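You operate a simulated robot arm through the tools that you are given. There is no shell and no other tool. Be economical: measure what you need, move in short steps, check, and stop when the job is done.

Carry out the task below with a simulated two-armed robot. There is one attempt and no reset: what you move stays moved.

## Task
Strip the sample mould and set the blue banded insert in its cavity.
Fine: free the core latch; draw the tight core out, the mould held steady with the other hand; lock the latch; foam sample in the parts tray.

It is judged by the outcome, as a careful person would: the job done as asked, and still so three seconds after it is handed in. It fails if anything else is knocked over, pushed out of place, dropped, spilled or broken.

## Robot
Two 6-joint arms with two-finger parallel grippers on one trunk, on a base that drives. Base frame: it is fixed to the floor where the robot stands at the start and does not move with it; the origin is under the middle of the robot, x ahead of it, y to its left, z up. Lengths are in m, angles in rad, forces in N, time in s.
The left shoulder is at the start at [0.06, 0.187, 1.172], the right one opposite. With the tool pointing down near the work surface each hand reaches from about 0.22 to 0.62 m from the robot's upright axis, wherever it stands, measured 20 degrees to its own side. Places, roughly: core latch [0.5, 0, 1]; core rod [0.5, -0.2, 0.9]; blue parts tray [0.5, 0.4, 0.8]; cavity of the sample mould [0.5, -0.1, 0.9]. Payload 1.57 kg a hand.
The tool frame of a hand sits at the grasp point between the pads (the TCP): z along the fingers, y along the line on which they close. The tips reach 0.03 m beyond it. The gripper opens to 0.11 m. The fingers are 0.024 m wide and 0.012 m thick; the gripper's body (0.048 by 0.112 m) begins 0.078 m behind the TCP.
Orientation is that of the tool frame in the base frame, as a unit quaternion [x, y, z, w]. With the fingers straight down and closing along the base's y, the tool's x points along the base's -x, its y along +y and its z along -z.

## Interface
- The arms move only by the tool play_rows. It takes "left_plan", "right_plan" or both (then of equal length, played together; a hand with none holds still); each is a list of rows, each a list of 3 entries, a list of its own where there are three numbers: the turn, a rotation vector about the base's x, y, z in rad, then the shift along the base's x, y, z in m, then the finger opening in m, from 0 to 0.11. In form: [[[rx, ry, rz], [x, y, z], jaw], ...]. A call has 1 to 10 rows; each row shifts and turns the commanded pose from where the row before left it. Rows are played at 5 a second. More than 0.05 m and 0.15 rad between two rows, or a gripper value outside its range, and nothing of the call is played. A pose out of reach is approached as far as the arm can. The call stops where the force on the tool passes 40 N (or 10 N more than at its start, if that is more) or the arm is blocked; 0.2 s more then pass. The fingers move at their own pace (about 0.153 m/s each) and stop on an object; they squeeze with about 40 N. The grip force told is the motor's: it shows also when the fingers shut on nothing. Time passes only in rows, and 0.2 s behind the last, so rows that do not move let the fingers close. The reply holds the time, the measured pose of the TCP, the force on the tool along the base axes, the opening and the grip force, in the units named above and with some noise, and new pictures: "views" is both (left out), scene, wrist or none (wrist: the cameras of the hands that moved).
- Cameras (640 x 400 px; columns grow to the right, rows downward): "scene" is now at [0.0126, -0.0036, 1.7084]; the picture's right is [-0.03, -1.00, 0.00], its down [-0.81, 0.03, -0.59] and it looks along [0.59, -0.02, -0.81] (base axes); focal length 296 px, centre (320, 200). "left" rides on the left gripper at [0.07, -0.016, -0.141] in its tool frame; the picture's right is [0.23, 0.97, 0.00], its down [-0.86, 0.20, -0.48] and it looks along [-0.47, 0.11, 0.88] (tool axes); focal length 222 px, centre (320, 200). "right" rides on the right gripper at [0.07, 0.016, -0.141] in its tool frame; the picture's right is [-0.23, 0.97, 0.00], its down [-0.86, -0.20, -0.48] and it looks along [-0.47, -0.11, 0.88] (tool axes); focal length 222 px, centre (320, 200). There is no depth. A picture from a camera that has moved, and an enlarged one, comes with that camera's place and axes in the base frame and with its lens.
- slide_trunk(by): slides the trunk up (or, below 0, down) by that many m; the arms and the scene camera ride with it, the base frame stays. It gives what a move gives, with no picture.
- roll_base(legs): drives the robot by 1 to 6 legs, each [ahead, left, turn to the left] in m, m and rad, along the robot's own axes; the way and the turn of a leg run together, so that a leg with both is an arc; at most 1.5 m and 3.142 rad a leg. The arms and the cameras ride along, it lands a little off, and it stops where it bumps. It gives what a move gives, and a new picture of the scene camera.
- aim_head(pan, tilt): turns the head with the scene camera to pan (to the left, within 1.501 rad either way) and tilt (down, from -0.506 to 1.204), counted from straight ahead of the robot. It gives what a move gives, and a new picture of the scene camera.
- inspect(camera, box): a new picture of the part [left, top, right, bottom] of that camera's present view, enlarged. The clock stands still meanwhile.
- hand_in(): hands the job in; it is judged then, once.

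Go step by step. Nothing tells you exact positions but the pictures and the camera data: compare them with the known pose of the tool, close in by small moves and look again before you grip or let go. The budget is 120 turns and 170 pictures, counting those below and the enlarged ones. Unless the task says otherwise, let go and move clear before handing in, and close with one line.

The tools are called after "Emit:" by a JSON object that holds its "fn" and its "kwargs". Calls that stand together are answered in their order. play_rows: Moves the arms, as the interface text tells. Its arguments: {"type":"object","properties":{"left_plan":{"type":"array"},"right_plan":{"type":"array"},"views":{"type":"string","enum":["both","scene","wrist","none"]}},"required":[]} The other tools are called the same way: slide_trunk (by) slides the trunk up or down; roll_base (legs) drives the base; aim_head (pan, tilt) turns the head that bears the scene camera; inspect (camera, box) takes an enlarged picture of a part of a camera's view; hand_in () hands the job in.

At the start:

```text
t: 0.0
left_position: [0.4051, 0.0315, 1.3284]
left_tool_rot: [0.0, 1.0, 0.0, 0.0]
left_force: [1.0, 0.5, 0.0]
left_grip_width: 0.11
left_gripper_force: 0.0
right_position: [0.3966, -0.3199, 1.3387]
right_tool_rot: [0.0, 1.0, 0.0, -0.001]
right_force: [0.2, 0.3, -0.2]
right_grip_width: 0.1099
right_gripper_force: 0.1
trunk travel left (down, up): [-0.8, 0.19]
robot x, y, heading: [-0.001, 0.001, 0.001]
head pan, tilt: [-0.033, 0.942]
```

scene: 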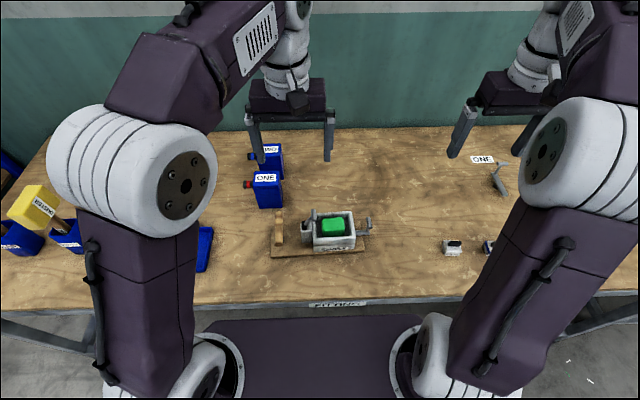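
right: 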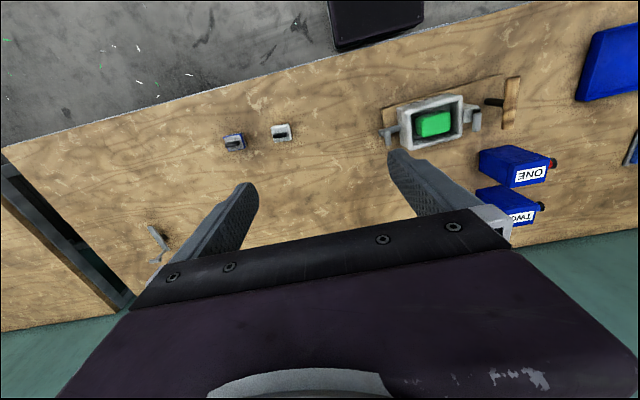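
left: 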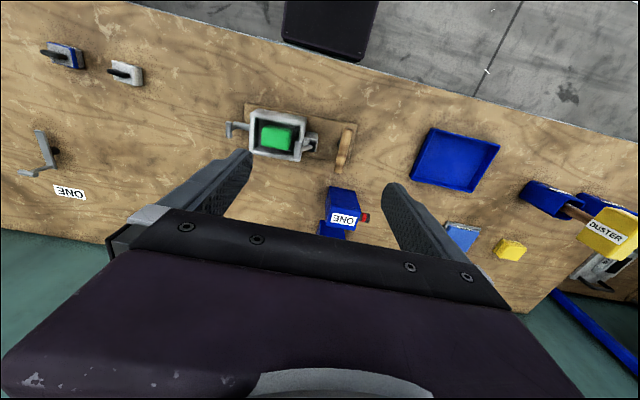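

I see a mould with a green foam sample in the middle of the bench, two small inserts to the right, and a blue tray on the left. I'll enlarge these first.

Emit:
{"fn": "inspect", "kwargs": {"camera": "scene", "box": [260, 190, 390, 270]}}

Emit:
{"fn": "inspect", "kwargs": {"camera": "right", "box": [360, 60, 540, 172]}}

Emit:
{"fn": "inspect", "kwargs": {"camera": "left", "box": [210, 80, 370, 180]}}

Emit:
{"fn": "inspect", "kwargs": {"camera": "right", "box": [200, 100, 320, 175]}}

```text
4.92 times, centred on (325, 230) of scene
camera zoom: at [0.0126, -0.0036, 1.7084], right [-0.03, -1.0, 0.0], down [-0.81, 0.03, -0.59], along [0.59, -0.02, -0.81], focal length 1455 px, centre (295, 52)
```

zoom: 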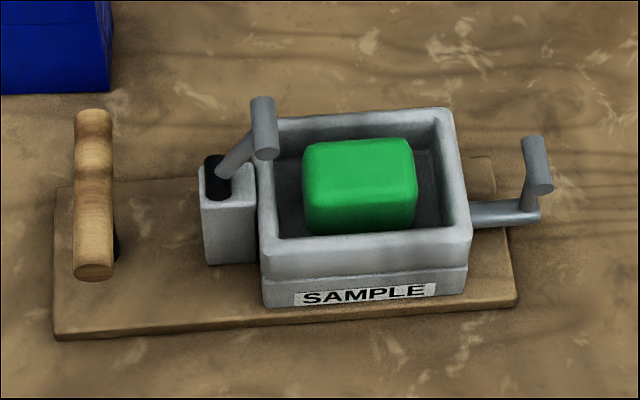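

```text
3.56 times, centred on (450, 116) of right
camera zoom: at [0.3264, -0.303, 1.4805], right [0.23, 0.97, 0.0], down [0.86, -0.2, 0.48], along [0.47, -0.11, -0.88], focal length 790 px, centre (-142, 499)
```

zoom: 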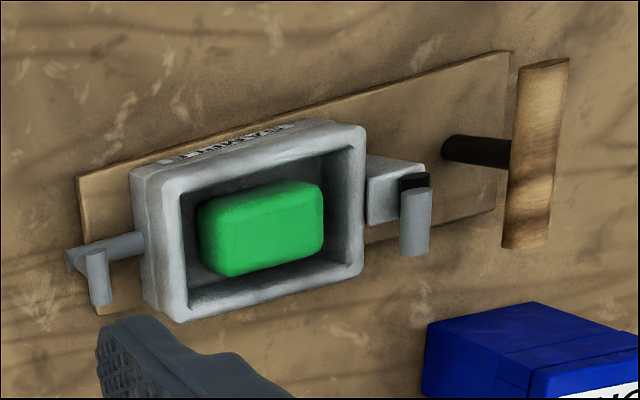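

```text
4.00 times, centred on (290, 130) of left
camera zoom: at [0.3344, 0.0164, 1.4702], right [-0.23, 0.97, 0.0], down [0.86, 0.2, 0.48], along [0.47, 0.11, -0.88], focal length 888 px, centre (440, 480)
```

zoom: 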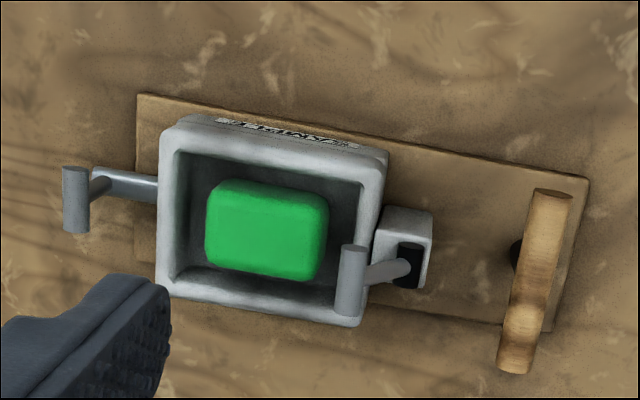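

```text
5.33 times, centred on (260, 138) of right
camera zoom: at [0.3264, -0.303, 1.4805], right [0.23, 0.97, 0.0], down [0.86, -0.2, 0.48], along [0.47, -0.11, -0.88], focal length 1185 px, centre (640, 533)
```

zoom: 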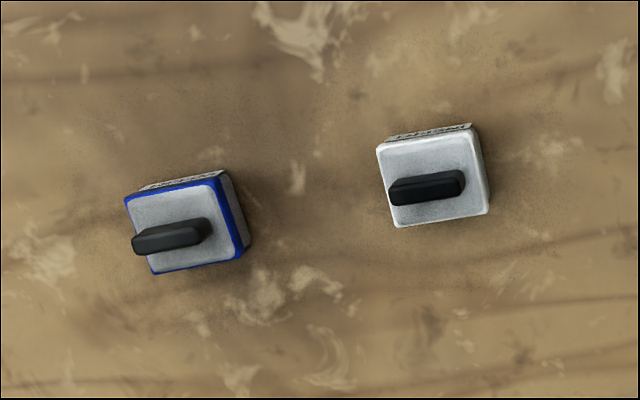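

The mould has a wooden hold handle at about y=0.11, z=0.935. The latch knob is near (0.48, 0, 0.995) and the core handle bar near (0.488, -0.17, 0.93). I'll bring both hands a bit lower for closer views.

Emit:
{"fn": "play_rows", "kwargs": {"left_plan": [[[0, 0, 0], [0.01, 0.012, -0.036], 0.06], [[0, 0, 0], [0.01, 0.012, -0.036], 0.06], [[0, 0, 0], [0.01, 0.012, -0.036], 0.06], [[0, 0, 0], [0.01, 0.012, -0.036], 0.06], [[0, 0, 0], [0.01, 0.012, -0.036], 0.06]], "right_plan": [[[0, 0, 0], [0.01, 0.01, -0.036], 0.06], [[0, 0, 0], [0.01, 0.01, -0.036], 0.06], [[0, 0, 0], [0.01, 0.01, -0.036], 0.06], [[0, 0, 0], [0.01, 0.01, -0.036], 0.06], [[0, 0, 0], [0.01, 0.01, -0.036], 0.06]]}}

```text
t: 1.2
left_position: [0.4578, 0.0919, 1.1467]
left_tool_rot: [-0.001, 1.0, 0.0, 0.0]
left_force: [-0.5, 0.0, -0.6]
left_grip_width: 0.0601
left_gripper_force: 0.1
right_position: [0.447, -0.2693, 1.1562]
right_tool_rot: [0.0, 1.0, 0.001, -0.001]
right_force: [0.4, -0.1, 0.3]
right_grip_width: 0.0598
right_gripper_force: 0.0
trunk travel left (down, up): [-0.8, 0.19]
robot x, y, heading: [-0.0009, -0.0027, -0.002]
head pan, tilt: [-0.033, 0.942]
camera scene: at [0.0159, -0.003, 1.7084], right [-0.03, -1.0, 0.0], down [-0.81, 0.03, -0.59], along [0.59, -0.02, -0.81], focal length 296 px, centre (320, 200)
camera right: at [0.3781, -0.2523, 1.2991], right [0.23, 0.97, 0.0], down [0.86, -0.2, 0.48], along [0.46, -0.11, -0.88], focal length 222 px, centre (320, 200)
camera left: at [0.387, 0.0769, 1.2886], right [-0.23, 0.97, 0.0], down [0.86, 0.2, 0.48], along [0.46, 0.11, -0.88], focal length 222 px, centre (320, 200)
```

scene: 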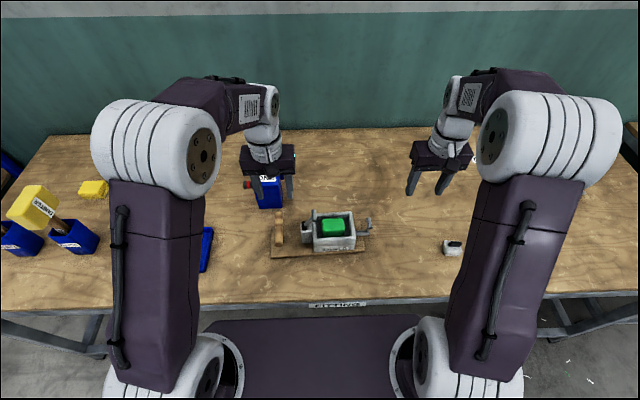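
right: 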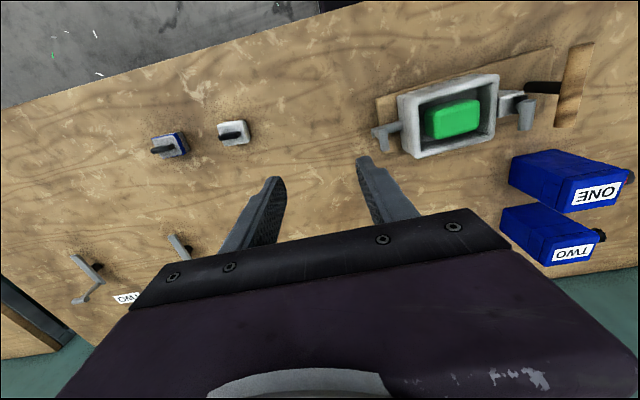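
left: 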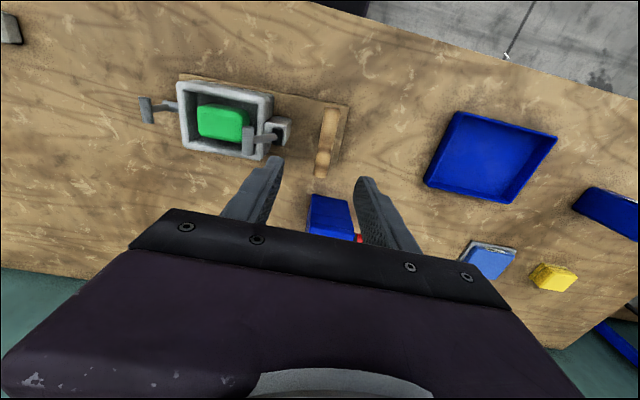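

Closer views available now; I'll enlarge the mould from all three cameras.

Emit:
{"fn": "inspect", "kwargs": {"camera": "left", "box": [130, 65, 370, 215]}}

Emit:
{"fn": "inspect", "kwargs": {"camera": "right", "box": [365, 35, 605, 185]}}

Emit:
{"fn": "inspect", "kwargs": {"camera": "scene", "box": [268, 198, 380, 268]}}

```text
2.67 times, centred on (250, 140) of left
camera zoom: at [0.387, 0.0769, 1.2886], right [-0.23, 0.97, 0.0], down [0.86, 0.2, 0.48], along [0.46, 0.11, -0.88], focal length 592 px, centre (507, 360)
```

zoom: 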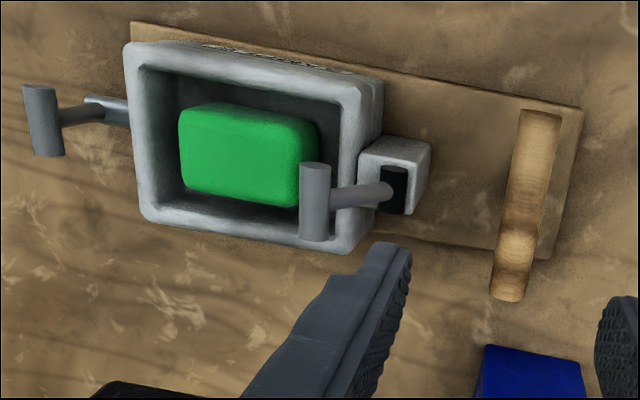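

```text
2.67 times, centred on (485, 110) of right
camera zoom: at [0.3781, -0.2523, 1.2991], right [0.23, 0.97, 0.0], down [0.86, -0.2, 0.48], along [0.46, -0.11, -0.88], focal length 592 px, centre (-120, 440)
```

zoom: 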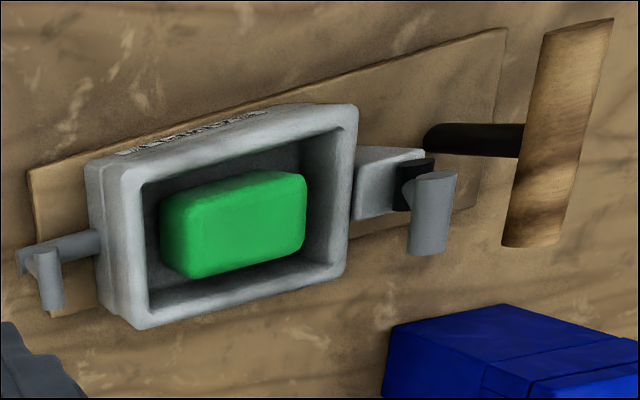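

```text
5.71 times, centred on (324, 233) of scene
camera zoom: at [0.0159, -0.003, 1.7084], right [-0.03, -1.0, 0.0], down [-0.81, 0.03, -0.59], along [0.59, -0.02, -0.81], focal length 1689 px, centre (297, 11)
```

zoom: 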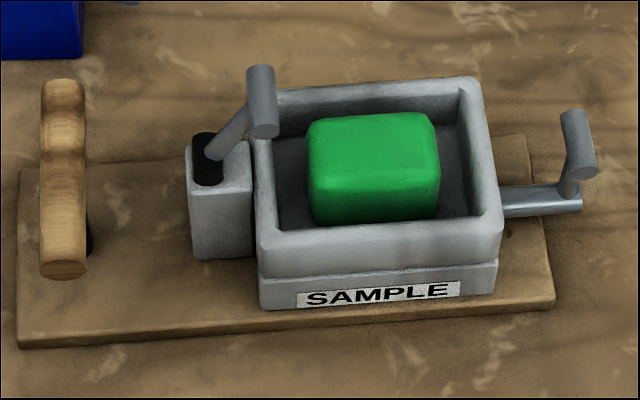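

Triangulated: latch knob (0.478, 0.000, 0.990) on a lever pivoting about x at (0.475, 0.032, 0.937), mould rim z≈0.92, hold handle (0.47, 0.108, 0.93), and core handle (0.486, -0.171, 0.924). I'll bring the closed left fingers to the mould side of the latch knob, ready to push it over to +y.

Emit:
{"fn": "play_rows", "kwargs": {"left_plan": [[[0, 0, 0], [0.007, -0.043, 0], 0], [[0, 0, 0], [0.007, -0.043, 0], 0], [[0, 0, 0], [0.006, -0.042, -0.01], 0], [[0, 0, 0], [0, 0, -0.05], 0], [[0, 0, 0], [0, 0, -0.05], 0], [[0, 0, 0], [0, 0, -0.04], 0], [[0, 0, 0], [0, 0, -0.01], 0]], "views": "wrist"}}

Emit:
{"fn": "inspect", "kwargs": {"camera": "scene", "box": [268, 178, 380, 248]}}

Emit:
{"fn": "inspect", "kwargs": {"camera": "right", "box": [365, 35, 605, 185]}}

```text
t: 2.8
left_position: [0.4752, -0.036, 0.9885]
left_tool_rot: [0.0, 1.0, 0.0, 0.0]
left_force: [-0.4, -0.2, 0.0]
left_grip_width: 0.0
left_gripper_force: 21.1
right_position: [0.4453, -0.2687, 1.1591]
right_tool_rot: [0.0, 1.0, 0.0, -0.001]
right_force: [-0.1, 0.6, -1.0]
right_grip_width: 0.0602
right_gripper_force: 0.2
trunk travel left (down, up): [-0.8, 0.19]
robot x, y, heading: [-0.0, 0.0005, -0.004]
head pan, tilt: [-0.033, 0.942]
camera left: at [0.4043, -0.0519, 1.1292], right [-0.23, 0.97, 0.0], down [0.85, 0.2, 0.48], along [0.47, 0.11, -0.88], focal length 222 px, centre (320, 200)
```

left: 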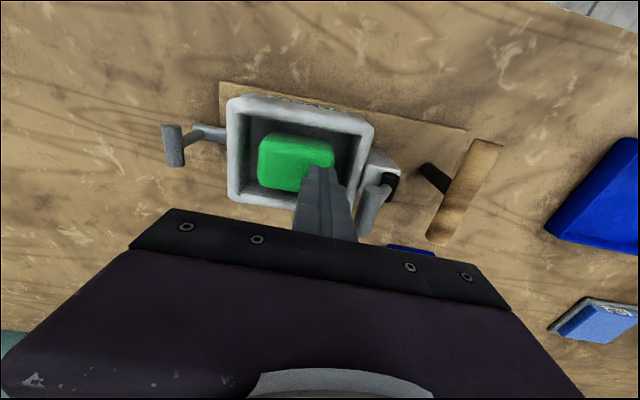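

```text
5.71 times, centred on (324, 213) of scene
camera zoom: at [0.0125, -0.0034, 1.7084], right [-0.03, -1.0, 0.0], down [-0.81, 0.03, -0.59], along [0.59, -0.02, -0.81], focal length 1689 px, centre (297, 126)
```

zoom: 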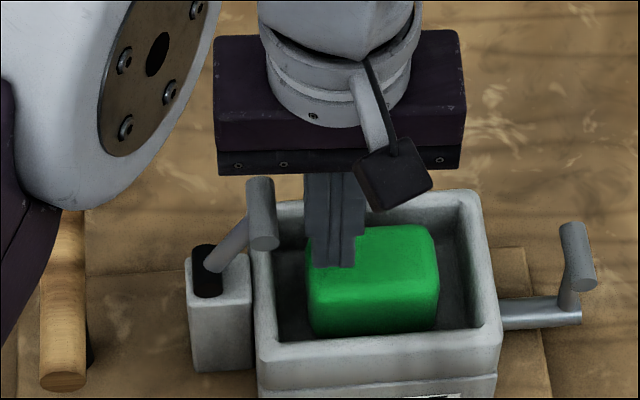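

```text
2.67 times, centred on (485, 110) of right
camera zoom: at [0.3754, -0.2528, 1.3003], right [0.23, 0.97, 0.0], down [0.86, -0.2, 0.48], along [0.47, -0.11, -0.88], focal length 592 px, centre (-120, 440)
```

zoom: 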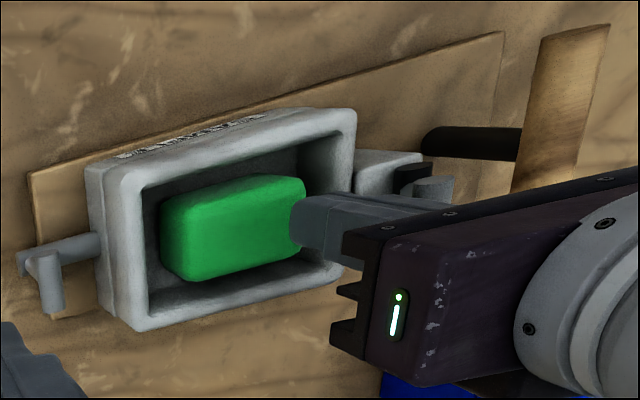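

The fingers are beside the knob with clearance. Pushing slowly toward +y.

Emit:
{"fn": "play_rows", "kwargs": {"left_plan": [[[0, 0, 0], [0.002, 0.012, -0.003], 0], [[0, 0, 0], [0, 0.01, 0], 0], [[0, 0, 0], [0, 0.01, 0], 0], [[0, 0, 0], [0, 0.01, 0.0], 0], [[0, 0, 0], [0, 0.01, 0], 0], [[0, 0, 0], [0, 0.01, 0], 0], [[0, 0, 0], [0, 0.01, 0], 0]], "views": "wrist"}}

Emit:
{"fn": "inspect", "kwargs": {"camera": "scene", "box": [268, 178, 380, 248]}}

```text
t: 4.4
left_position: [0.4767, 0.0341, 0.9872]
left_tool_rot: [0.0, 1.0, 0.0, 0.001]
left_force: [0.4, -9.1, 12.0]
left_grip_width: 0.0
left_gripper_force: 21.4
right_position: [0.4432, -0.2708, 1.1588]
right_tool_rot: [0.0, 1.0, 0.0, 0.001]
right_force: [-0.4, 0.7, -0.6]
right_grip_width: 0.0598
right_gripper_force: 0.0
trunk travel left (down, up): [-0.8, 0.19]
robot x, y, heading: [0.0027, 0.002, 0.0]
head pan, tilt: [-0.033, 0.942]
camera left: at [0.4058, 0.0188, 1.1287], right [-0.23, 0.97, 0.0], down [0.85, 0.2, 0.48], along [0.47, 0.11, -0.88], focal length 222 px, centre (320, 200)
```

left: 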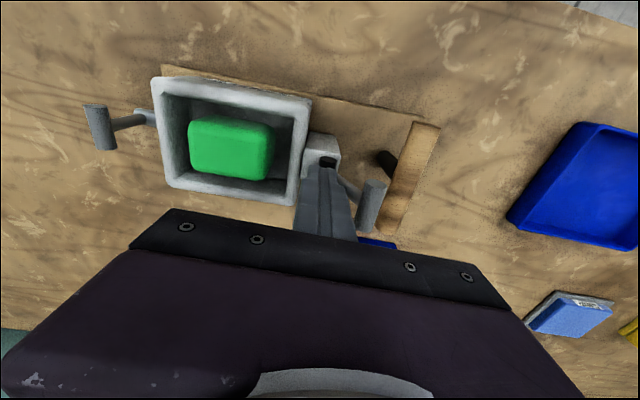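

```text
5.71 times, centred on (324, 213) of scene
camera zoom: at [0.0108, -0.0056, 1.7086], right [-0.03, -1.0, 0.0], down [-0.81, 0.03, -0.59], along [0.59, -0.02, -0.81], focal length 1689 px, centre (297, 126)
```

zoom: 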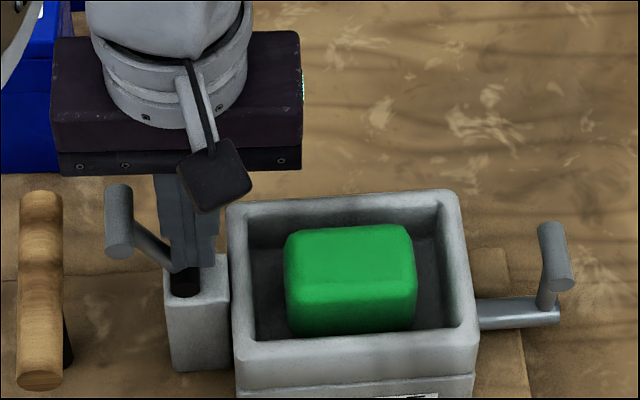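

The lever has swung over to the +y side, and the mould slid by several mm at the end. I'll lift off and check.

Emit:
{"fn": "play_rows", "kwargs": {"left_plan": [[[0, 0, 0], [0, -0.012, 0.003], 0], [[0, 0, 0], [0, -0.01, 0.04], 0], [[0, 0, 0], [-0.02, 0.03, 0.05], 0.06], [[0, 0, 0], [-0.02, 0.03, 0.05], 0.06], [[0, 0, 0], [0, 0, 0], 0.06]], "views": "wrist"}}

Emit:
{"fn": "inspect", "kwargs": {"camera": "scene", "box": [268, 198, 380, 268]}}

Emit:
{"fn": "inspect", "kwargs": {"camera": "right", "box": [365, 35, 605, 185]}}

Emit:
{"fn": "inspect", "kwargs": {"camera": "left", "box": [100, 65, 340, 215]}}

```text
refused: row 3 steps farther than a row can; nothing moved
```

```text
5.71 times, centred on (324, 233) of scene
camera zoom: at [0.0108, -0.0056, 1.7086], right [-0.03, -1.0, 0.0], down [-0.81, 0.03, -0.59], along [0.59, -0.02, -0.81], focal length 1689 px, centre (297, 11)
```

zoom: 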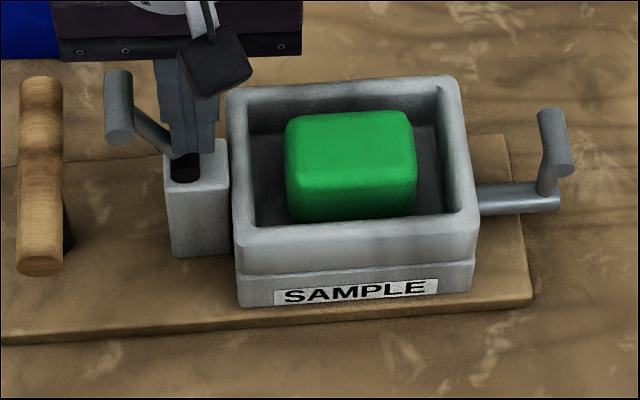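

```text
2.67 times, centred on (485, 110) of right
camera zoom: at [0.3741, -0.2546, 1.3005], right [0.23, 0.97, 0.0], down [0.85, -0.2, 0.48], along [0.47, -0.11, -0.88], focal length 592 px, centre (-120, 440)
```

zoom: 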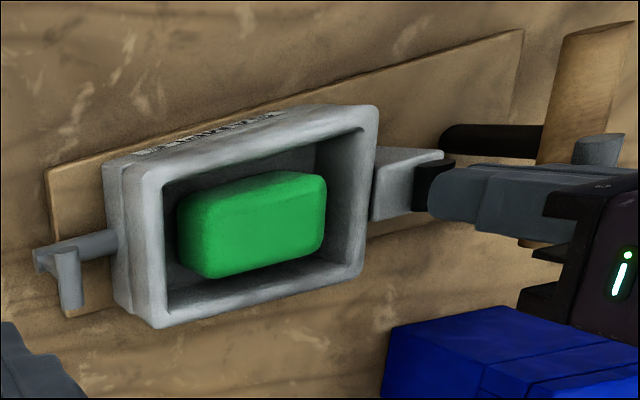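

```text
2.67 times, centred on (220, 140) of left
camera zoom: at [0.4058, 0.0188, 1.1287], right [-0.23, 0.97, 0.0], down [0.85, 0.2, 0.48], along [0.47, 0.11, -0.88], focal length 592 px, centre (587, 360)
```

zoom: 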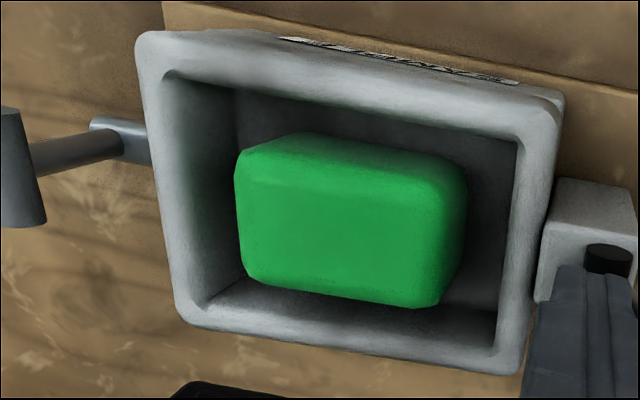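

The lever swung over freely and the mould shifted about 1 cm to +y. I'll back off, then approach the wooden handle with the left hand tilted 30° so it clears the lever.

Emit:
{"fn": "play_rows", "kwargs": {"left_plan": [[[0, 0, 0], [0, -0.01, 0.004], 0], [[0, 0, 0], [0, 0, 0.045], 0], [[0, 0, 0], [0, 0, 0.045], 0.03], [[-0.13, 0, 0], [0.01, 0.045, 0], 0.06], [[-0.13, 0, 0], [0.01, 0.045, 0], 0.06], [[-0.13, 0, 0], [0.01, 0.045, 0], 0.06], [[-0.13, 0, 0], [0, 0.01, -0.03], 0.06]], "views": "wrist"}}

Emit:
{"fn": "inspect", "kwargs": {"camera": "scene", "box": [258, 198, 370, 268]}}

Emit:
{"fn": "inspect", "kwargs": {"camera": "right", "box": [365, 35, 605, 185]}}

```text
t: 6.0
left_position: [0.5083, 0.173, 1.0514]
left_tool_rot: [0.0, 0.966, -0.259, 0.0]
left_force: [0.3, -1.1, -0.1]
left_grip_width: 0.0595
left_gripper_force: 0.0
right_position: [0.4467, -0.2676, 1.1576]
right_tool_rot: [-0.001, 1.0, -0.001, -0.001]
right_force: [0.6, 0.5, -0.1]
right_grip_width: 0.06
right_gripper_force: 0.0
trunk travel left (down, up): [-0.8, 0.19]
robot x, y, heading: [-0.0001, -0.0013, -0.003]
head pan, tilt: [-0.033, 0.942]
camera left: at [0.4376, 0.2299, 1.1804], right [-0.23, 0.84, -0.49], down [0.85, 0.41, 0.32], along [0.47, -0.34, -0.81], focal length 222 px, centre (320, 200)
```

left: 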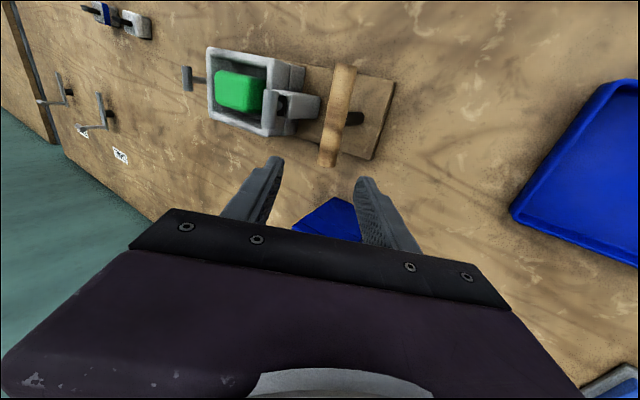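

```text
5.71 times, centred on (314, 233) of scene
camera zoom: at [0.0146, -0.0015, 1.7084], right [-0.03, -1.0, 0.0], down [-0.81, 0.03, -0.59], along [0.59, -0.02, -0.81], focal length 1689 px, centre (354, 11)
```

zoom: 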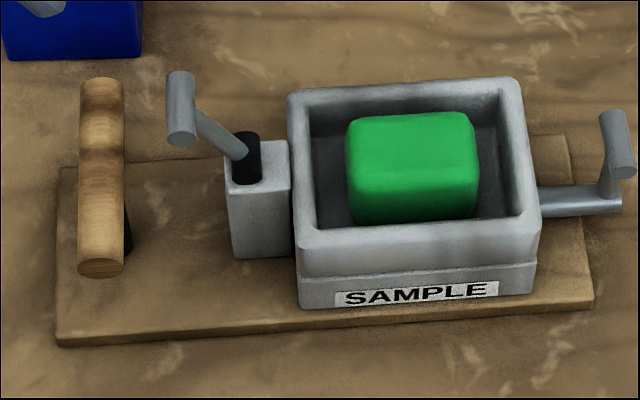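

```text
2.67 times, centred on (485, 110) of right
camera zoom: at [0.377, -0.2515, 1.3001], right [0.23, 0.97, 0.0], down [0.86, -0.2, 0.48], along [0.46, -0.11, -0.88], focal length 592 px, centre (-120, 440)
```

zoom: 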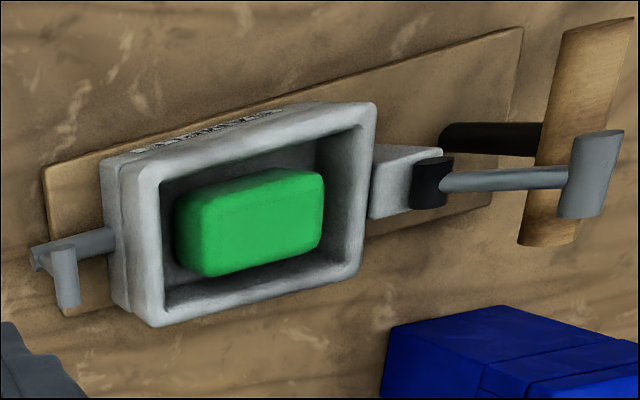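

The lever rests on the +y side (knob ≈ (0.48, 0.070, 0.99)), and the handle is at y≈0.117, z≈0.932. I'll slide in along the tilted approach and grip the handle.

Emit:
{"fn": "play_rows", "kwargs": {"left_plan": [[[0, 0, 0], [-0.005, 0.013, 0], 0.06], [[0, 0, 0], [0, -0.017, -0.03], 0.06], [[0, 0, 0], [0, -0.017, -0.03], 0.06], [[0, 0, 0], [0, -0.017, -0.03], 0.06], [[0, 0, 0], [0, -0.012, -0.02], 0.06]], "views": "wrist"}}

Emit:
{"fn": "inspect", "kwargs": {"camera": "right", "box": [365, 35, 605, 185]}}

```text
t: 7.2
left_position: [0.5032, 0.1213, 0.9395]
left_tool_rot: [-0.001, 0.966, -0.257, 0.0]
left_force: [-0.4, -0.4, 0.6]
left_grip_width: 0.06
left_gripper_force: 0.0
right_position: [0.4454, -0.2691, 1.1587]
right_tool_rot: [-0.001, 1.0, -0.001, -0.001]
right_force: [-0.4, 0.4, -0.5]
right_grip_width: 0.0601
right_gripper_force: 0.0
trunk travel left (down, up): [-0.8, 0.19]
robot x, y, heading: [0.001, -0.0009, -0.001]
head pan, tilt: [-0.033, 0.942]
camera left: at [0.4317, 0.1777, 1.0699], right [-0.23, 0.85, -0.48], down [0.86, 0.41, 0.32], along [0.47, -0.34, -0.82], focal length 222 px, centre (320, 200)
```

left: 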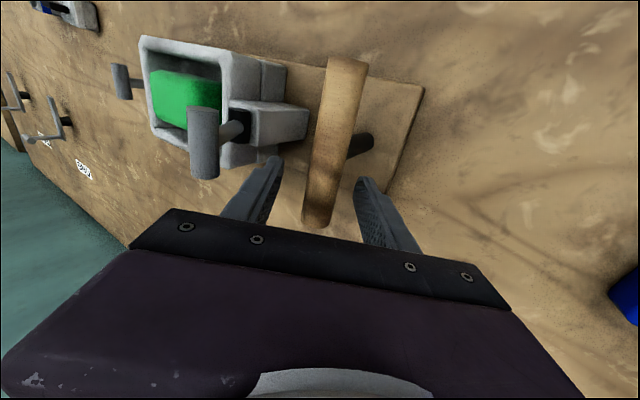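

```text
2.67 times, centred on (485, 110) of right
camera zoom: at [0.3763, -0.2531, 1.2999], right [0.23, 0.97, 0.0], down [0.86, -0.2, 0.48], along [0.47, -0.11, -0.88], focal length 592 px, centre (-120, 440)
```

zoom: 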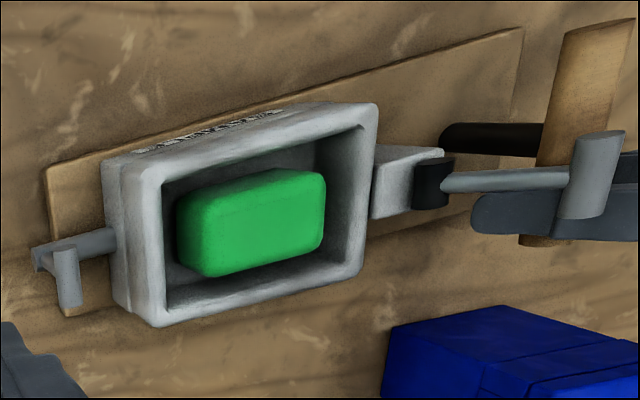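

The handle sits between the left fingers. I'll close on it and bring the right hand above the core handle bar.

Emit:
{"fn": "play_rows", "kwargs": {"left_plan": [[[0, 0, 0], [0, -0.002, -0.004], 0.03], [[0, 0, 0], [0, 0, 0], 0], [[0, 0, 0], [0, 0, 0], 0], [[0, 0, 0], [0, 0, 0], 0], [[0, 0, 0], [0, 0, 0], 0], [[0, 0, 0], [0, 0, 0], 0]], "right_plan": [[[0, 0, 0], [0.014, 0.036, -0.01], 0.05], [[0, 0, 0], [0.014, 0.036, -0.01], 0.05], [[0, 0, 0], [0.014, 0.035, -0.01], 0.05], [[0, 0, 0], [0, 0, -0.045], 0.05], [[0, 0, 0], [0, 0, -0.045], 0.05], [[0, 0, 0], [0, 0, -0.03], 0.05]]}}

Emit:
{"fn": "inspect", "kwargs": {"camera": "scene", "box": [268, 198, 380, 268]}}

```text
t: 8.6
left_position: [0.5019, 0.119, 0.9361]
left_tool_rot: [0.0, 0.966, -0.257, -0.001]
left_force: [-1.7, -2.1, 1.3]
left_grip_width: 0.0243
left_gripper_force: 36.0
right_position: [0.4882, -0.163, 1.008]
right_tool_rot: [0.0, 1.0, 0.0, 0.0]
right_force: [0.6, -0.1, -0.8]
right_grip_width: 0.0501
right_gripper_force: 0.0
trunk travel left (down, up): [-0.8, 0.19]
robot x, y, heading: [0.0011, -0.0012, 0.003]
head pan, tilt: [-0.033, 0.942]
camera scene: at [0.0126, -0.0041, 1.7084], right [-0.03, -1.0, 0.0], down [-0.81, 0.03, -0.59], along [0.59, -0.02, -0.81], focal length 296 px, centre (320, 200)
camera right: at [0.4183, -0.1464, 1.1496], right [0.23, 0.97, 0.0], down [0.85, -0.2, 0.48], along [0.47, -0.11, -0.88], focal length 222 px, centre (320, 200)
camera left: at [0.4308, 0.1756, 1.0666], right [-0.23, 0.84, -0.48], down [0.86, 0.41, 0.32], along [0.47, -0.34, -0.82], focal length 222 px, centre (320, 200)
```

scene: 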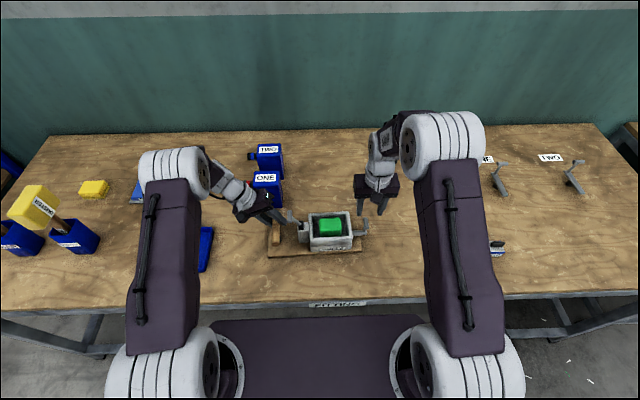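
right: 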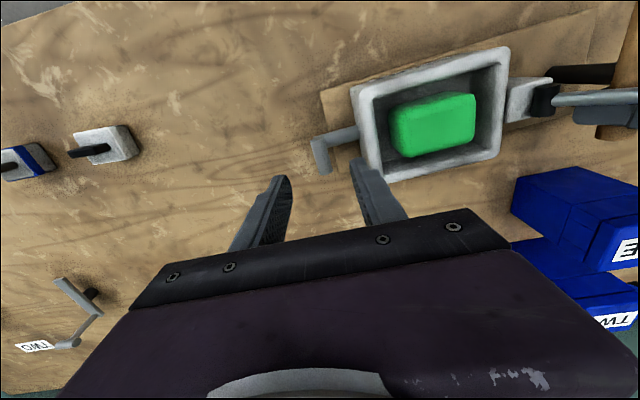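
left: 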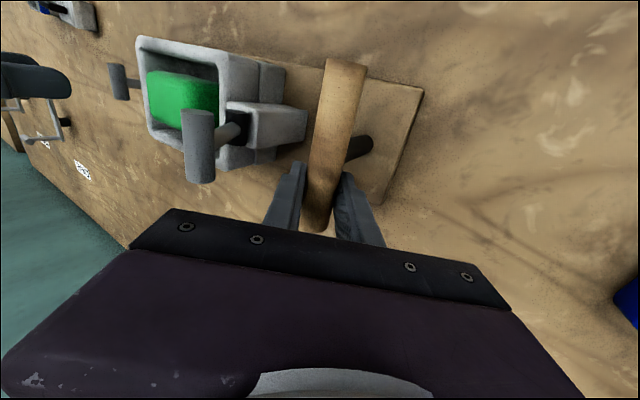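

```text
5.71 times, centred on (324, 233) of scene
camera zoom: at [0.0126, -0.0041, 1.7084], right [-0.03, -1.0, 0.0], down [-0.81, 0.03, -0.59], along [0.59, -0.02, -0.81], focal length 1689 px, centre (297, 11)
```

zoom: 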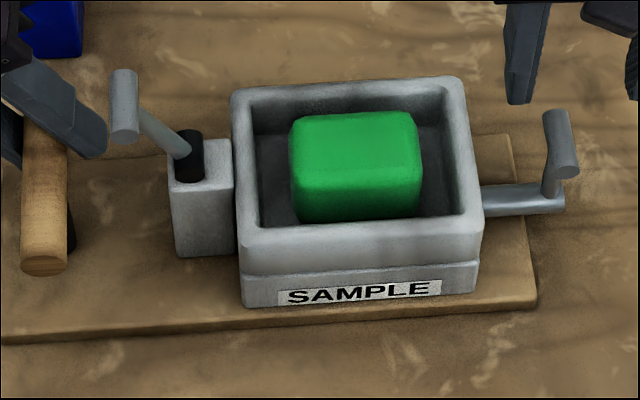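

The left hand holds the handle firmly. The core bar (0.487, -0.161, 0.924) is directly beneath the right TCP, so I'll descend and look.

Emit:
{"fn": "play_rows", "kwargs": {"right_plan": [[[0, 0, 0], [0, 0.001, -0.03], 0.05], [[0, 0, 0], [0, 0, -0.03], 0.05], [[0, 0, 0], [0, 0, -0.021], 0.05]], "views": "wrist"}}

Emit:
{"fn": "inspect", "kwargs": {"camera": "scene", "box": [298, 198, 410, 268]}}

```text
t: 9.4
left_position: [0.5013, 0.1188, 0.936]
left_tool_rot: [0.001, 0.966, -0.257, 0.0]
left_force: [-1.6, -1.7, 1.1]
left_grip_width: 0.0245
left_gripper_force: 36.3
right_position: [0.4873, -0.1617, 0.9274]
right_tool_rot: [0.0, 1.0, 0.001, 0.0]
right_force: [0.6, -0.2, -0.3]
right_grip_width: 0.0497
right_gripper_force: 0.1
trunk travel left (down, up): [-0.8, 0.19]
robot x, y, heading: [0.0019, 0.0017, 0.003]
head pan, tilt: [-0.033, 0.942]
camera right: at [0.4178, -0.1451, 1.069], right [0.23, 0.97, 0.0], down [0.85, -0.2, 0.48], along [0.47, -0.11, -0.88], focal length 222 px, centre (320, 200)
```

right: 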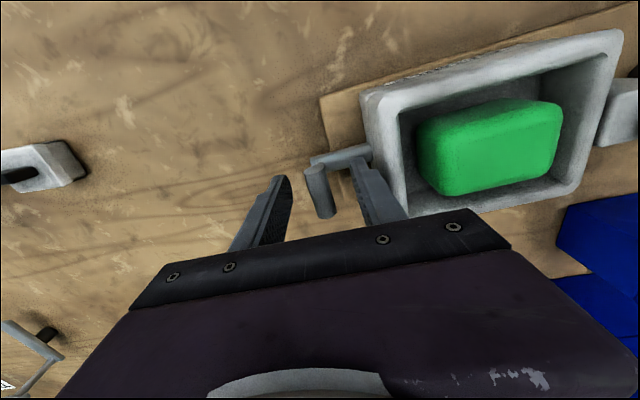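

```text
5.71 times, centred on (354, 233) of scene
camera zoom: at [0.0126, -0.0042, 1.7084], right [-0.03, -1.0, 0.0], down [-0.81, 0.03, -0.59], along [0.59, -0.02, -0.81], focal length 1689 px, centre (126, 11)
```

zoom: 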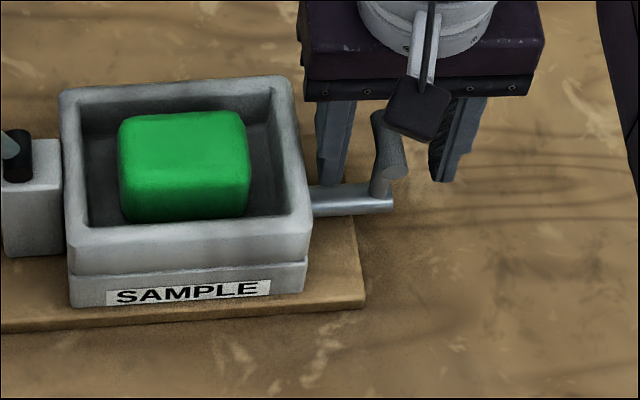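

The bar is between the fingers. Closing and giving a gentle first pull.

Emit:
{"fn": "play_rows", "kwargs": {"right_plan": [[[0, 0, 0], [0, 0, 0], 0.02], [[0, 0, 0], [0, 0, 0], 0], [[0, 0, 0], [0, 0, 0], 0], [[0, 0, 0], [0, -0.004, 0], 0], [[0, 0, 0], [0, -0.004, 0], 0], [[0, 0, 0], [0, -0.004, 0], 0]], "views": "wrist"}}

```text
t: 10.8
left_position: [0.5016, 0.1185, 0.9366]
left_tool_rot: [0.001, 0.966, -0.257, 0.0]
left_force: [1.5, -7.7, 3.4]
left_grip_width: 0.0244
left_gripper_force: 36.3
right_position: [0.4878, -0.1747, 0.9277]
right_tool_rot: [0.0, 1.0, 0.0, -0.001]
right_force: [-2.6, 6.2, -0.6]
right_grip_width: 0.0152
right_gripper_force: 31.0
trunk travel left (down, up): [-0.8, 0.19]
robot x, y, heading: [-0.0026, -0.0, 0.002]
head pan, tilt: [-0.033, 0.942]
camera right: at [0.4183, -0.1575, 1.0691], right [0.23, 0.97, 0.0], down [0.86, -0.2, 0.48], along [0.46, -0.11, -0.88], focal length 222 px, centre (320, 200)
```

right: 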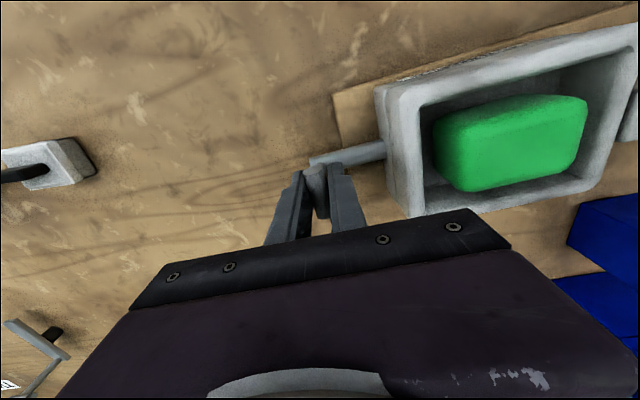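

The core slides (about 1.2 cm, ~7 N) with the mould held still. Continuing to pull.

Emit:
{"fn": "play_rows", "kwargs": {"right_plan": [[[0, 0, 0], [0, -0.008, 0], 0], [[0, 0, 0], [0, -0.008, 0], 0], [[0, 0, 0], [0, -0.008, 0], 0], [[0, 0, 0], [0, -0.008, 0], 0], [[0, 0, 0], [0, -0.008, 0], 0], [[0, 0, 0], [0, -0.008, 0], 0]], "views": "wrist"}}

Emit:
{"fn": "inspect", "kwargs": {"camera": "scene", "box": [298, 198, 410, 268]}}

```text
t: 12.2
left_position: [0.5023, 0.1195, 0.9354]
left_tool_rot: [0.0, 0.966, -0.257, 0.0]
left_force: [1.4, -9.1, 4.9]
left_grip_width: 0.0244
left_gripper_force: 36.2
right_position: [0.4883, -0.2227, 0.9276]
right_tool_rot: [0.0, 1.0, 0.0, 0.0]
right_force: [-1.5, 5.3, 0.9]
right_grip_width: 0.0153
right_gripper_force: 30.9
trunk travel left (down, up): [-0.8, 0.19]
robot x, y, heading: [0.0002, 0.0, 0.0]
head pan, tilt: [-0.033, 0.942]
camera right: at [0.4185, -0.2062, 1.0691], right [0.23, 0.97, 0.0], down [0.85, -0.2, 0.48], along [0.47, -0.11, -0.88], focal length 222 px, centre (320, 200)
```

right: 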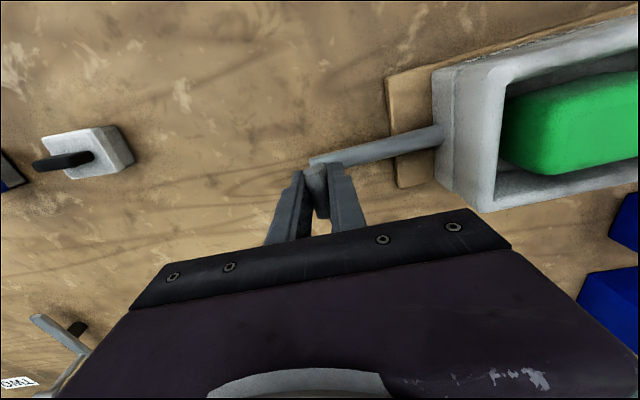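

```text
5.71 times, centred on (354, 233) of scene
camera zoom: at [0.0128, -0.0048, 1.7084], right [-0.03, -1.0, 0.0], down [-0.81, 0.03, -0.59], along [0.59, -0.02, -0.81], focal length 1689 px, centre (126, 11)
```

zoom: 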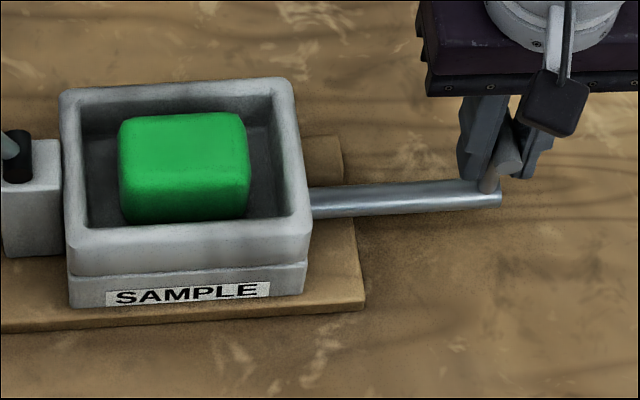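

Core out ~6 cm so far, still in the wall. Continuing.

Emit:
{"fn": "play_rows", "kwargs": {"right_plan": [[[0, 0, 0], [0, -0.006, 0], 0], [[0, 0, 0], [0, -0.006, 0], 0], [[0, 0, 0], [0, -0.006, 0], 0], [[0, 0, 0], [0, -0.006, 0], 0], [[0, 0, 0], [0, -0.006, 0], 0]], "views": "wrist"}}

Emit:
{"fn": "inspect", "kwargs": {"camera": "scene", "box": [298, 198, 410, 268]}}

```text
t: 13.2
left_position: [0.5014, 0.1168, 0.9363]
left_tool_rot: [-0.002, 0.965, -0.261, -0.001]
left_force: [4.0, -3.1, 0.0]
left_grip_width: 0.0243
left_gripper_force: 35.3
right_position: [0.4872, -0.2391, 0.9276]
right_tool_rot: [-0.002, 1.0, 0.002, -0.002]
right_force: [-2.8, 5.5, -0.2]
right_grip_width: 0.0151
right_gripper_force: 30.7
trunk travel left (down, up): [-0.8, 0.19]
robot x, y, heading: [0.0016, 0.0003, -0.004]
head pan, tilt: [-0.033, 0.942]
stopped in row 4 (right hand): the force on the tool passed its limit (the readings are from after the stop); the commanded pose is now the measured one
camera right: at [0.4181, -0.2225, 1.0693], right [0.22, 0.97, 0.0], down [0.86, -0.2, 0.47], along [0.46, -0.1, -0.88], focal length 222 px, centre (320, 200)
```

right: 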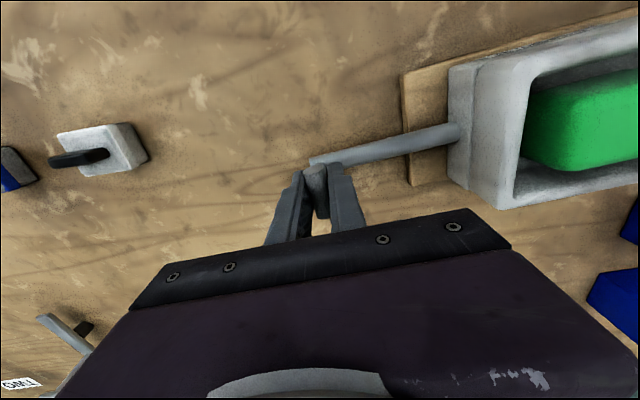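

```text
5.71 times, centred on (354, 233) of scene
camera zoom: at [0.0133, -0.0028, 1.7083], right [-0.03, -1.0, 0.0], down [-0.81, 0.03, -0.59], along [0.59, -0.02, -0.81], focal length 1689 px, centre (126, 11)
```

zoom: 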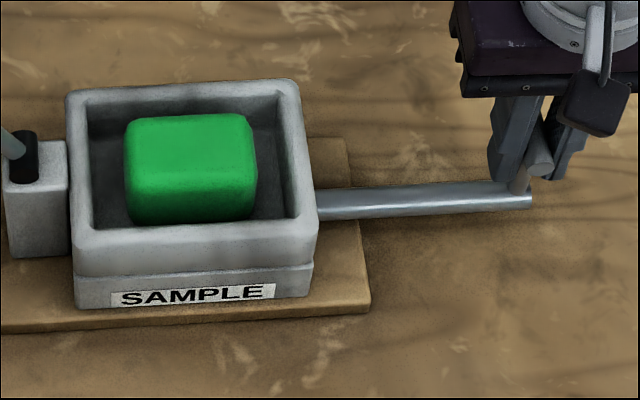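

The core has reached its stop at ~7.6 cm of travel. Release it, lift the right hand away, and then open the left off the handle.

Emit:
{"fn": "play_rows", "kwargs": {"right_plan": [[[0, 0, 0], [0, 0.0, 0], 0.03], [[0, 0, 0], [0, 0, 0], 0.04], [[0, 0, 0], [0, 0, 0.03], 0.04], [[0, 0, 0], [0, 0, 0.05], 0.04], [[0, 0, 0], [0, -0.02, 0.045], 0.04], [[0, 0, 0], [0, -0.02, 0.045], 0.04], [[0, 0, 0], [0, -0.04, 0.02], 0.04]], "left_plan": [[[0, 0, 0], [0, 0, 0], 0], [[0, 0, 0], [0, 0, 0], 0], [[0, 0, 0], [0, 0, 0], 0.03], [[0, 0, 0], [0, 0, 0], 0.06], [[0, 0, 0], [0, 0.017, 0.03], 0.06], [[0, 0, 0], [0, 0.017, 0.03], 0.06], [[0, 0, 0], [0, 0.017, 0.03], 0.06]], "views": "wrist"}}

Emit:
{"fn": "inspect", "kwargs": {"camera": "scene", "box": [268, 198, 380, 268]}}

```text
t: 14.8
left_position: [0.5011, 0.1661, 1.0261]
left_tool_rot: [-0.001, 0.966, -0.26, -0.001]
left_force: [-0.1, 0.0, 1.3]
left_grip_width: 0.0599
left_gripper_force: 0.1
right_position: [0.487, -0.3213, 1.1173]
right_tool_rot: [-0.001, 1.0, 0.003, -0.002]
right_force: [0.2, -0.9, -0.5]
right_grip_width: 0.0403
right_gripper_force: 0.0
trunk travel left (down, up): [-0.8, 0.19]
robot x, y, heading: [-0.0007, -0.0031, 0.001]
head pan, tilt: [-0.033, 0.942]
camera right: at [0.4172, -0.3052, 1.2596], right [0.23, 0.97, 0.0], down [0.86, -0.2, 0.48], along [0.46, -0.1, -0.88], focal length 222 px, centre (320, 200)
camera left: at [0.4303, 0.2241, 1.158], right [-0.23, 0.84, -0.49], down [0.86, 0.41, 0.31], along [0.46, -0.35, -0.82], focal length 222 px, centre (320, 200)
```

right: 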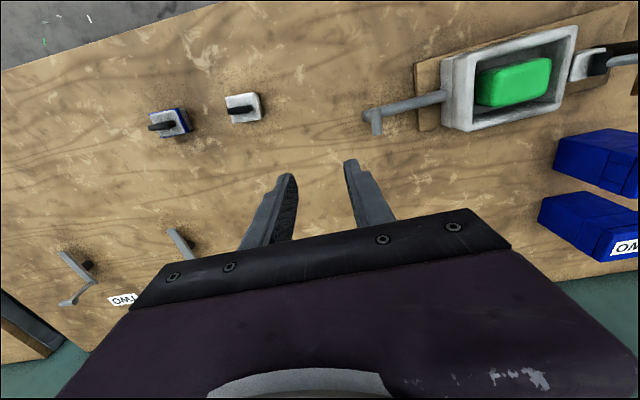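
left: 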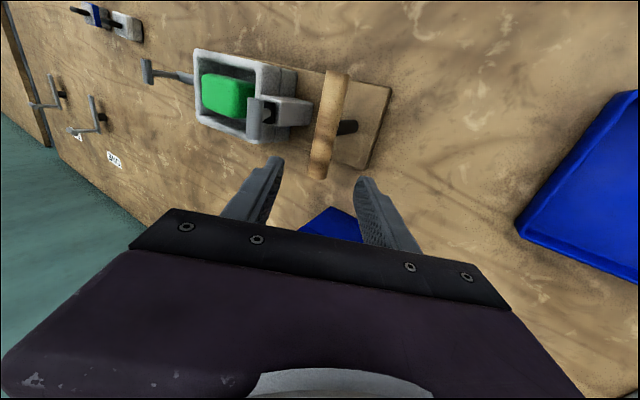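

```text
5.71 times, centred on (324, 233) of scene
camera zoom: at [0.0119, -0.0051, 1.7083], right [-0.03, -1.0, 0.0], down [-0.81, 0.03, -0.59], along [0.59, -0.02, -0.81], focal length 1689 px, centre (297, 11)
```

zoom: 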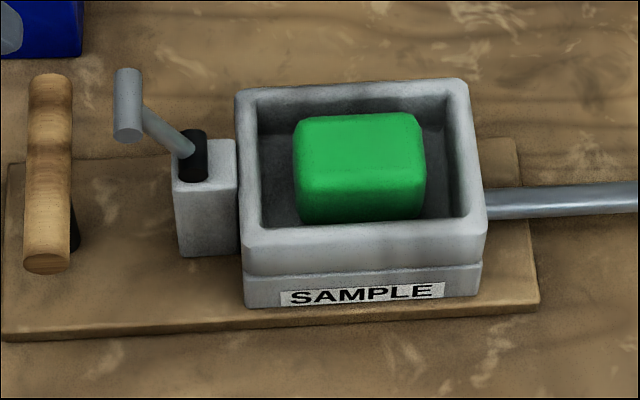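

The core stays out and the latch knob is at y≈0.065. I'll untilt the left hand, come down on the +y side of the knob with closed fingers, then push it back toward the mould.

Emit:
{"fn": "play_rows", "kwargs": {"left_plan": [[[0.13, 0, 0], [-0.006, -0.012, 0.01], 0.03], [[0.13, 0, 0], [-0.006, -0.017, 0.01], 0], [[0.13, 0, 0], [-0.005, -0.017, 0.01], 0], [[0.13, 0, 0], [-0.005, -0.017, 0.01], 0], [[0, 0, 0], [0, 0, -0.03], 0], [[0, 0, 0], [0, 0, -0.031], 0]], "views": "wrist"}}

Emit:
{"fn": "inspect", "kwargs": {"camera": "scene", "box": [268, 198, 380, 268]}}

```text
t: 16.1
left_position: [0.4808, 0.1044, 1.0048]
left_tool_rot: [0.0, 1.0, -0.002, -0.002]
left_force: [1.0, 0.5, -0.2]
left_grip_width: 0.0
left_gripper_force: 21.1
right_position: [0.4872, -0.3195, 1.117]
right_tool_rot: [-0.001, 1.0, 0.002, -0.002]
right_force: [-0.1, 0.1, 0.3]
right_grip_width: 0.0398
right_gripper_force: 0.1
trunk travel left (down, up): [-0.8, 0.19]
robot x, y, heading: [-0.0003, -0.0017, -0.002]
head pan, tilt: [-0.033, 0.942]
camera left: at [0.4103, 0.0901, 1.1465], right [-0.23, 0.97, 0.0], down [0.86, 0.2, 0.48], along [0.46, 0.1, -0.88], focal length 222 px, centre (320, 200)
```

left: 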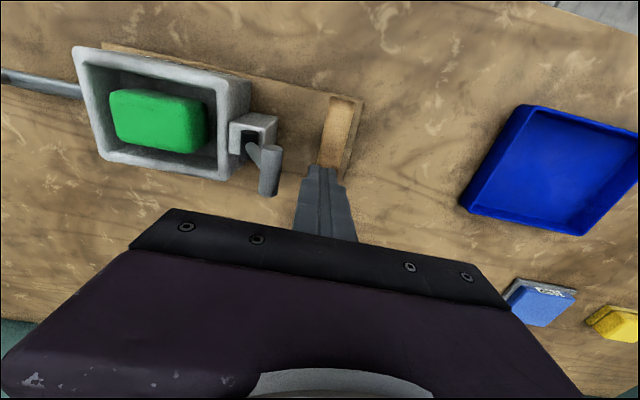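

```text
5.71 times, centred on (324, 233) of scene
camera zoom: at [0.0141, -0.0028, 1.7084], right [-0.03, -1.0, 0.0], down [-0.81, 0.03, -0.59], along [0.59, -0.02, -0.81], focal length 1689 px, centre (297, 11)
```

zoom: 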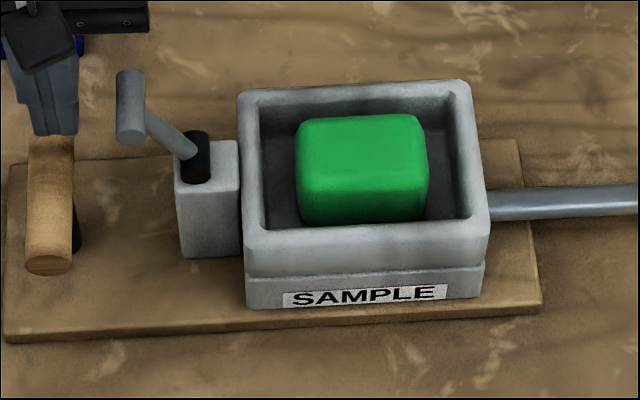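

In position beside the knob. Pushing it back toward -y.

Emit:
{"fn": "play_rows", "kwargs": {"left_plan": [[[0, 0, 0], [0, -0.012, -0.003], 0], [[0, 0, 0], [0, -0.012, 0], 0], [[0, 0, 0], [0, -0.012, 0], 0], [[0, 0, 0], [0, -0.012, 0], 0], [[0, 0, 0], [0, -0.012, 0], 0], [[0, 0, 0], [0, -0.01, 0], 0], [[0, 0, 0], [0, -0.006, 0], 0]], "views": "wrist"}}

Emit:
{"fn": "inspect", "kwargs": {"camera": "scene", "box": [268, 198, 380, 268]}}

```text
t: 17.8
left_position: [0.4781, 0.0299, 1.003]
left_tool_rot: [-0.001, 1.0, -0.003, -0.001]
left_force: [-0.9, 4.8, 1.4]
left_grip_width: 0.0
left_gripper_force: 21.5
right_position: [0.4862, -0.3184, 1.1178]
right_tool_rot: [-0.001, 1.0, 0.0, -0.002]
right_force: [-0.3, 0.3, 0.7]
right_grip_width: 0.0401
right_gripper_force: 0.0
trunk travel left (down, up): [-0.8, 0.19]
robot x, y, heading: [-0.0024, 0.0009, 0.0]
head pan, tilt: [-0.033, 0.942]
camera left: at [0.4085, 0.015, 1.1445], right [-0.23, 0.97, -0.01], down [0.86, 0.2, 0.48], along [0.46, 0.1, -0.88], focal length 222 px, centre (320, 200)
```

left: 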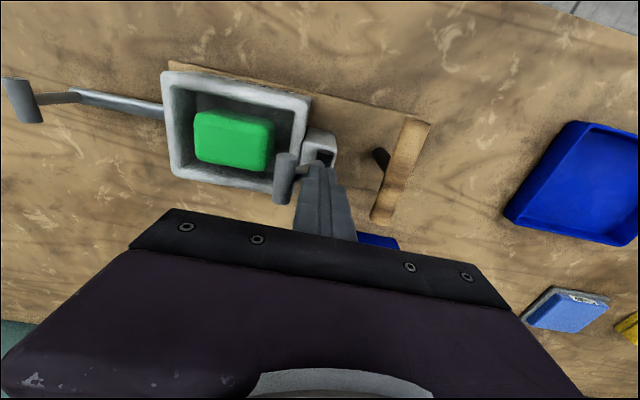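

```text
5.71 times, centred on (324, 233) of scene
camera zoom: at [0.0122, -0.0018, 1.7084], right [-0.03, -1.0, 0.0], down [-0.81, 0.03, -0.59], along [0.59, -0.02, -0.81], focal length 1689 px, centre (297, 11)
```

zoom: 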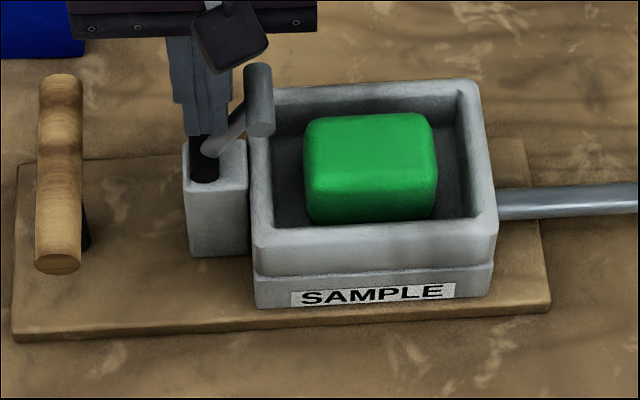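

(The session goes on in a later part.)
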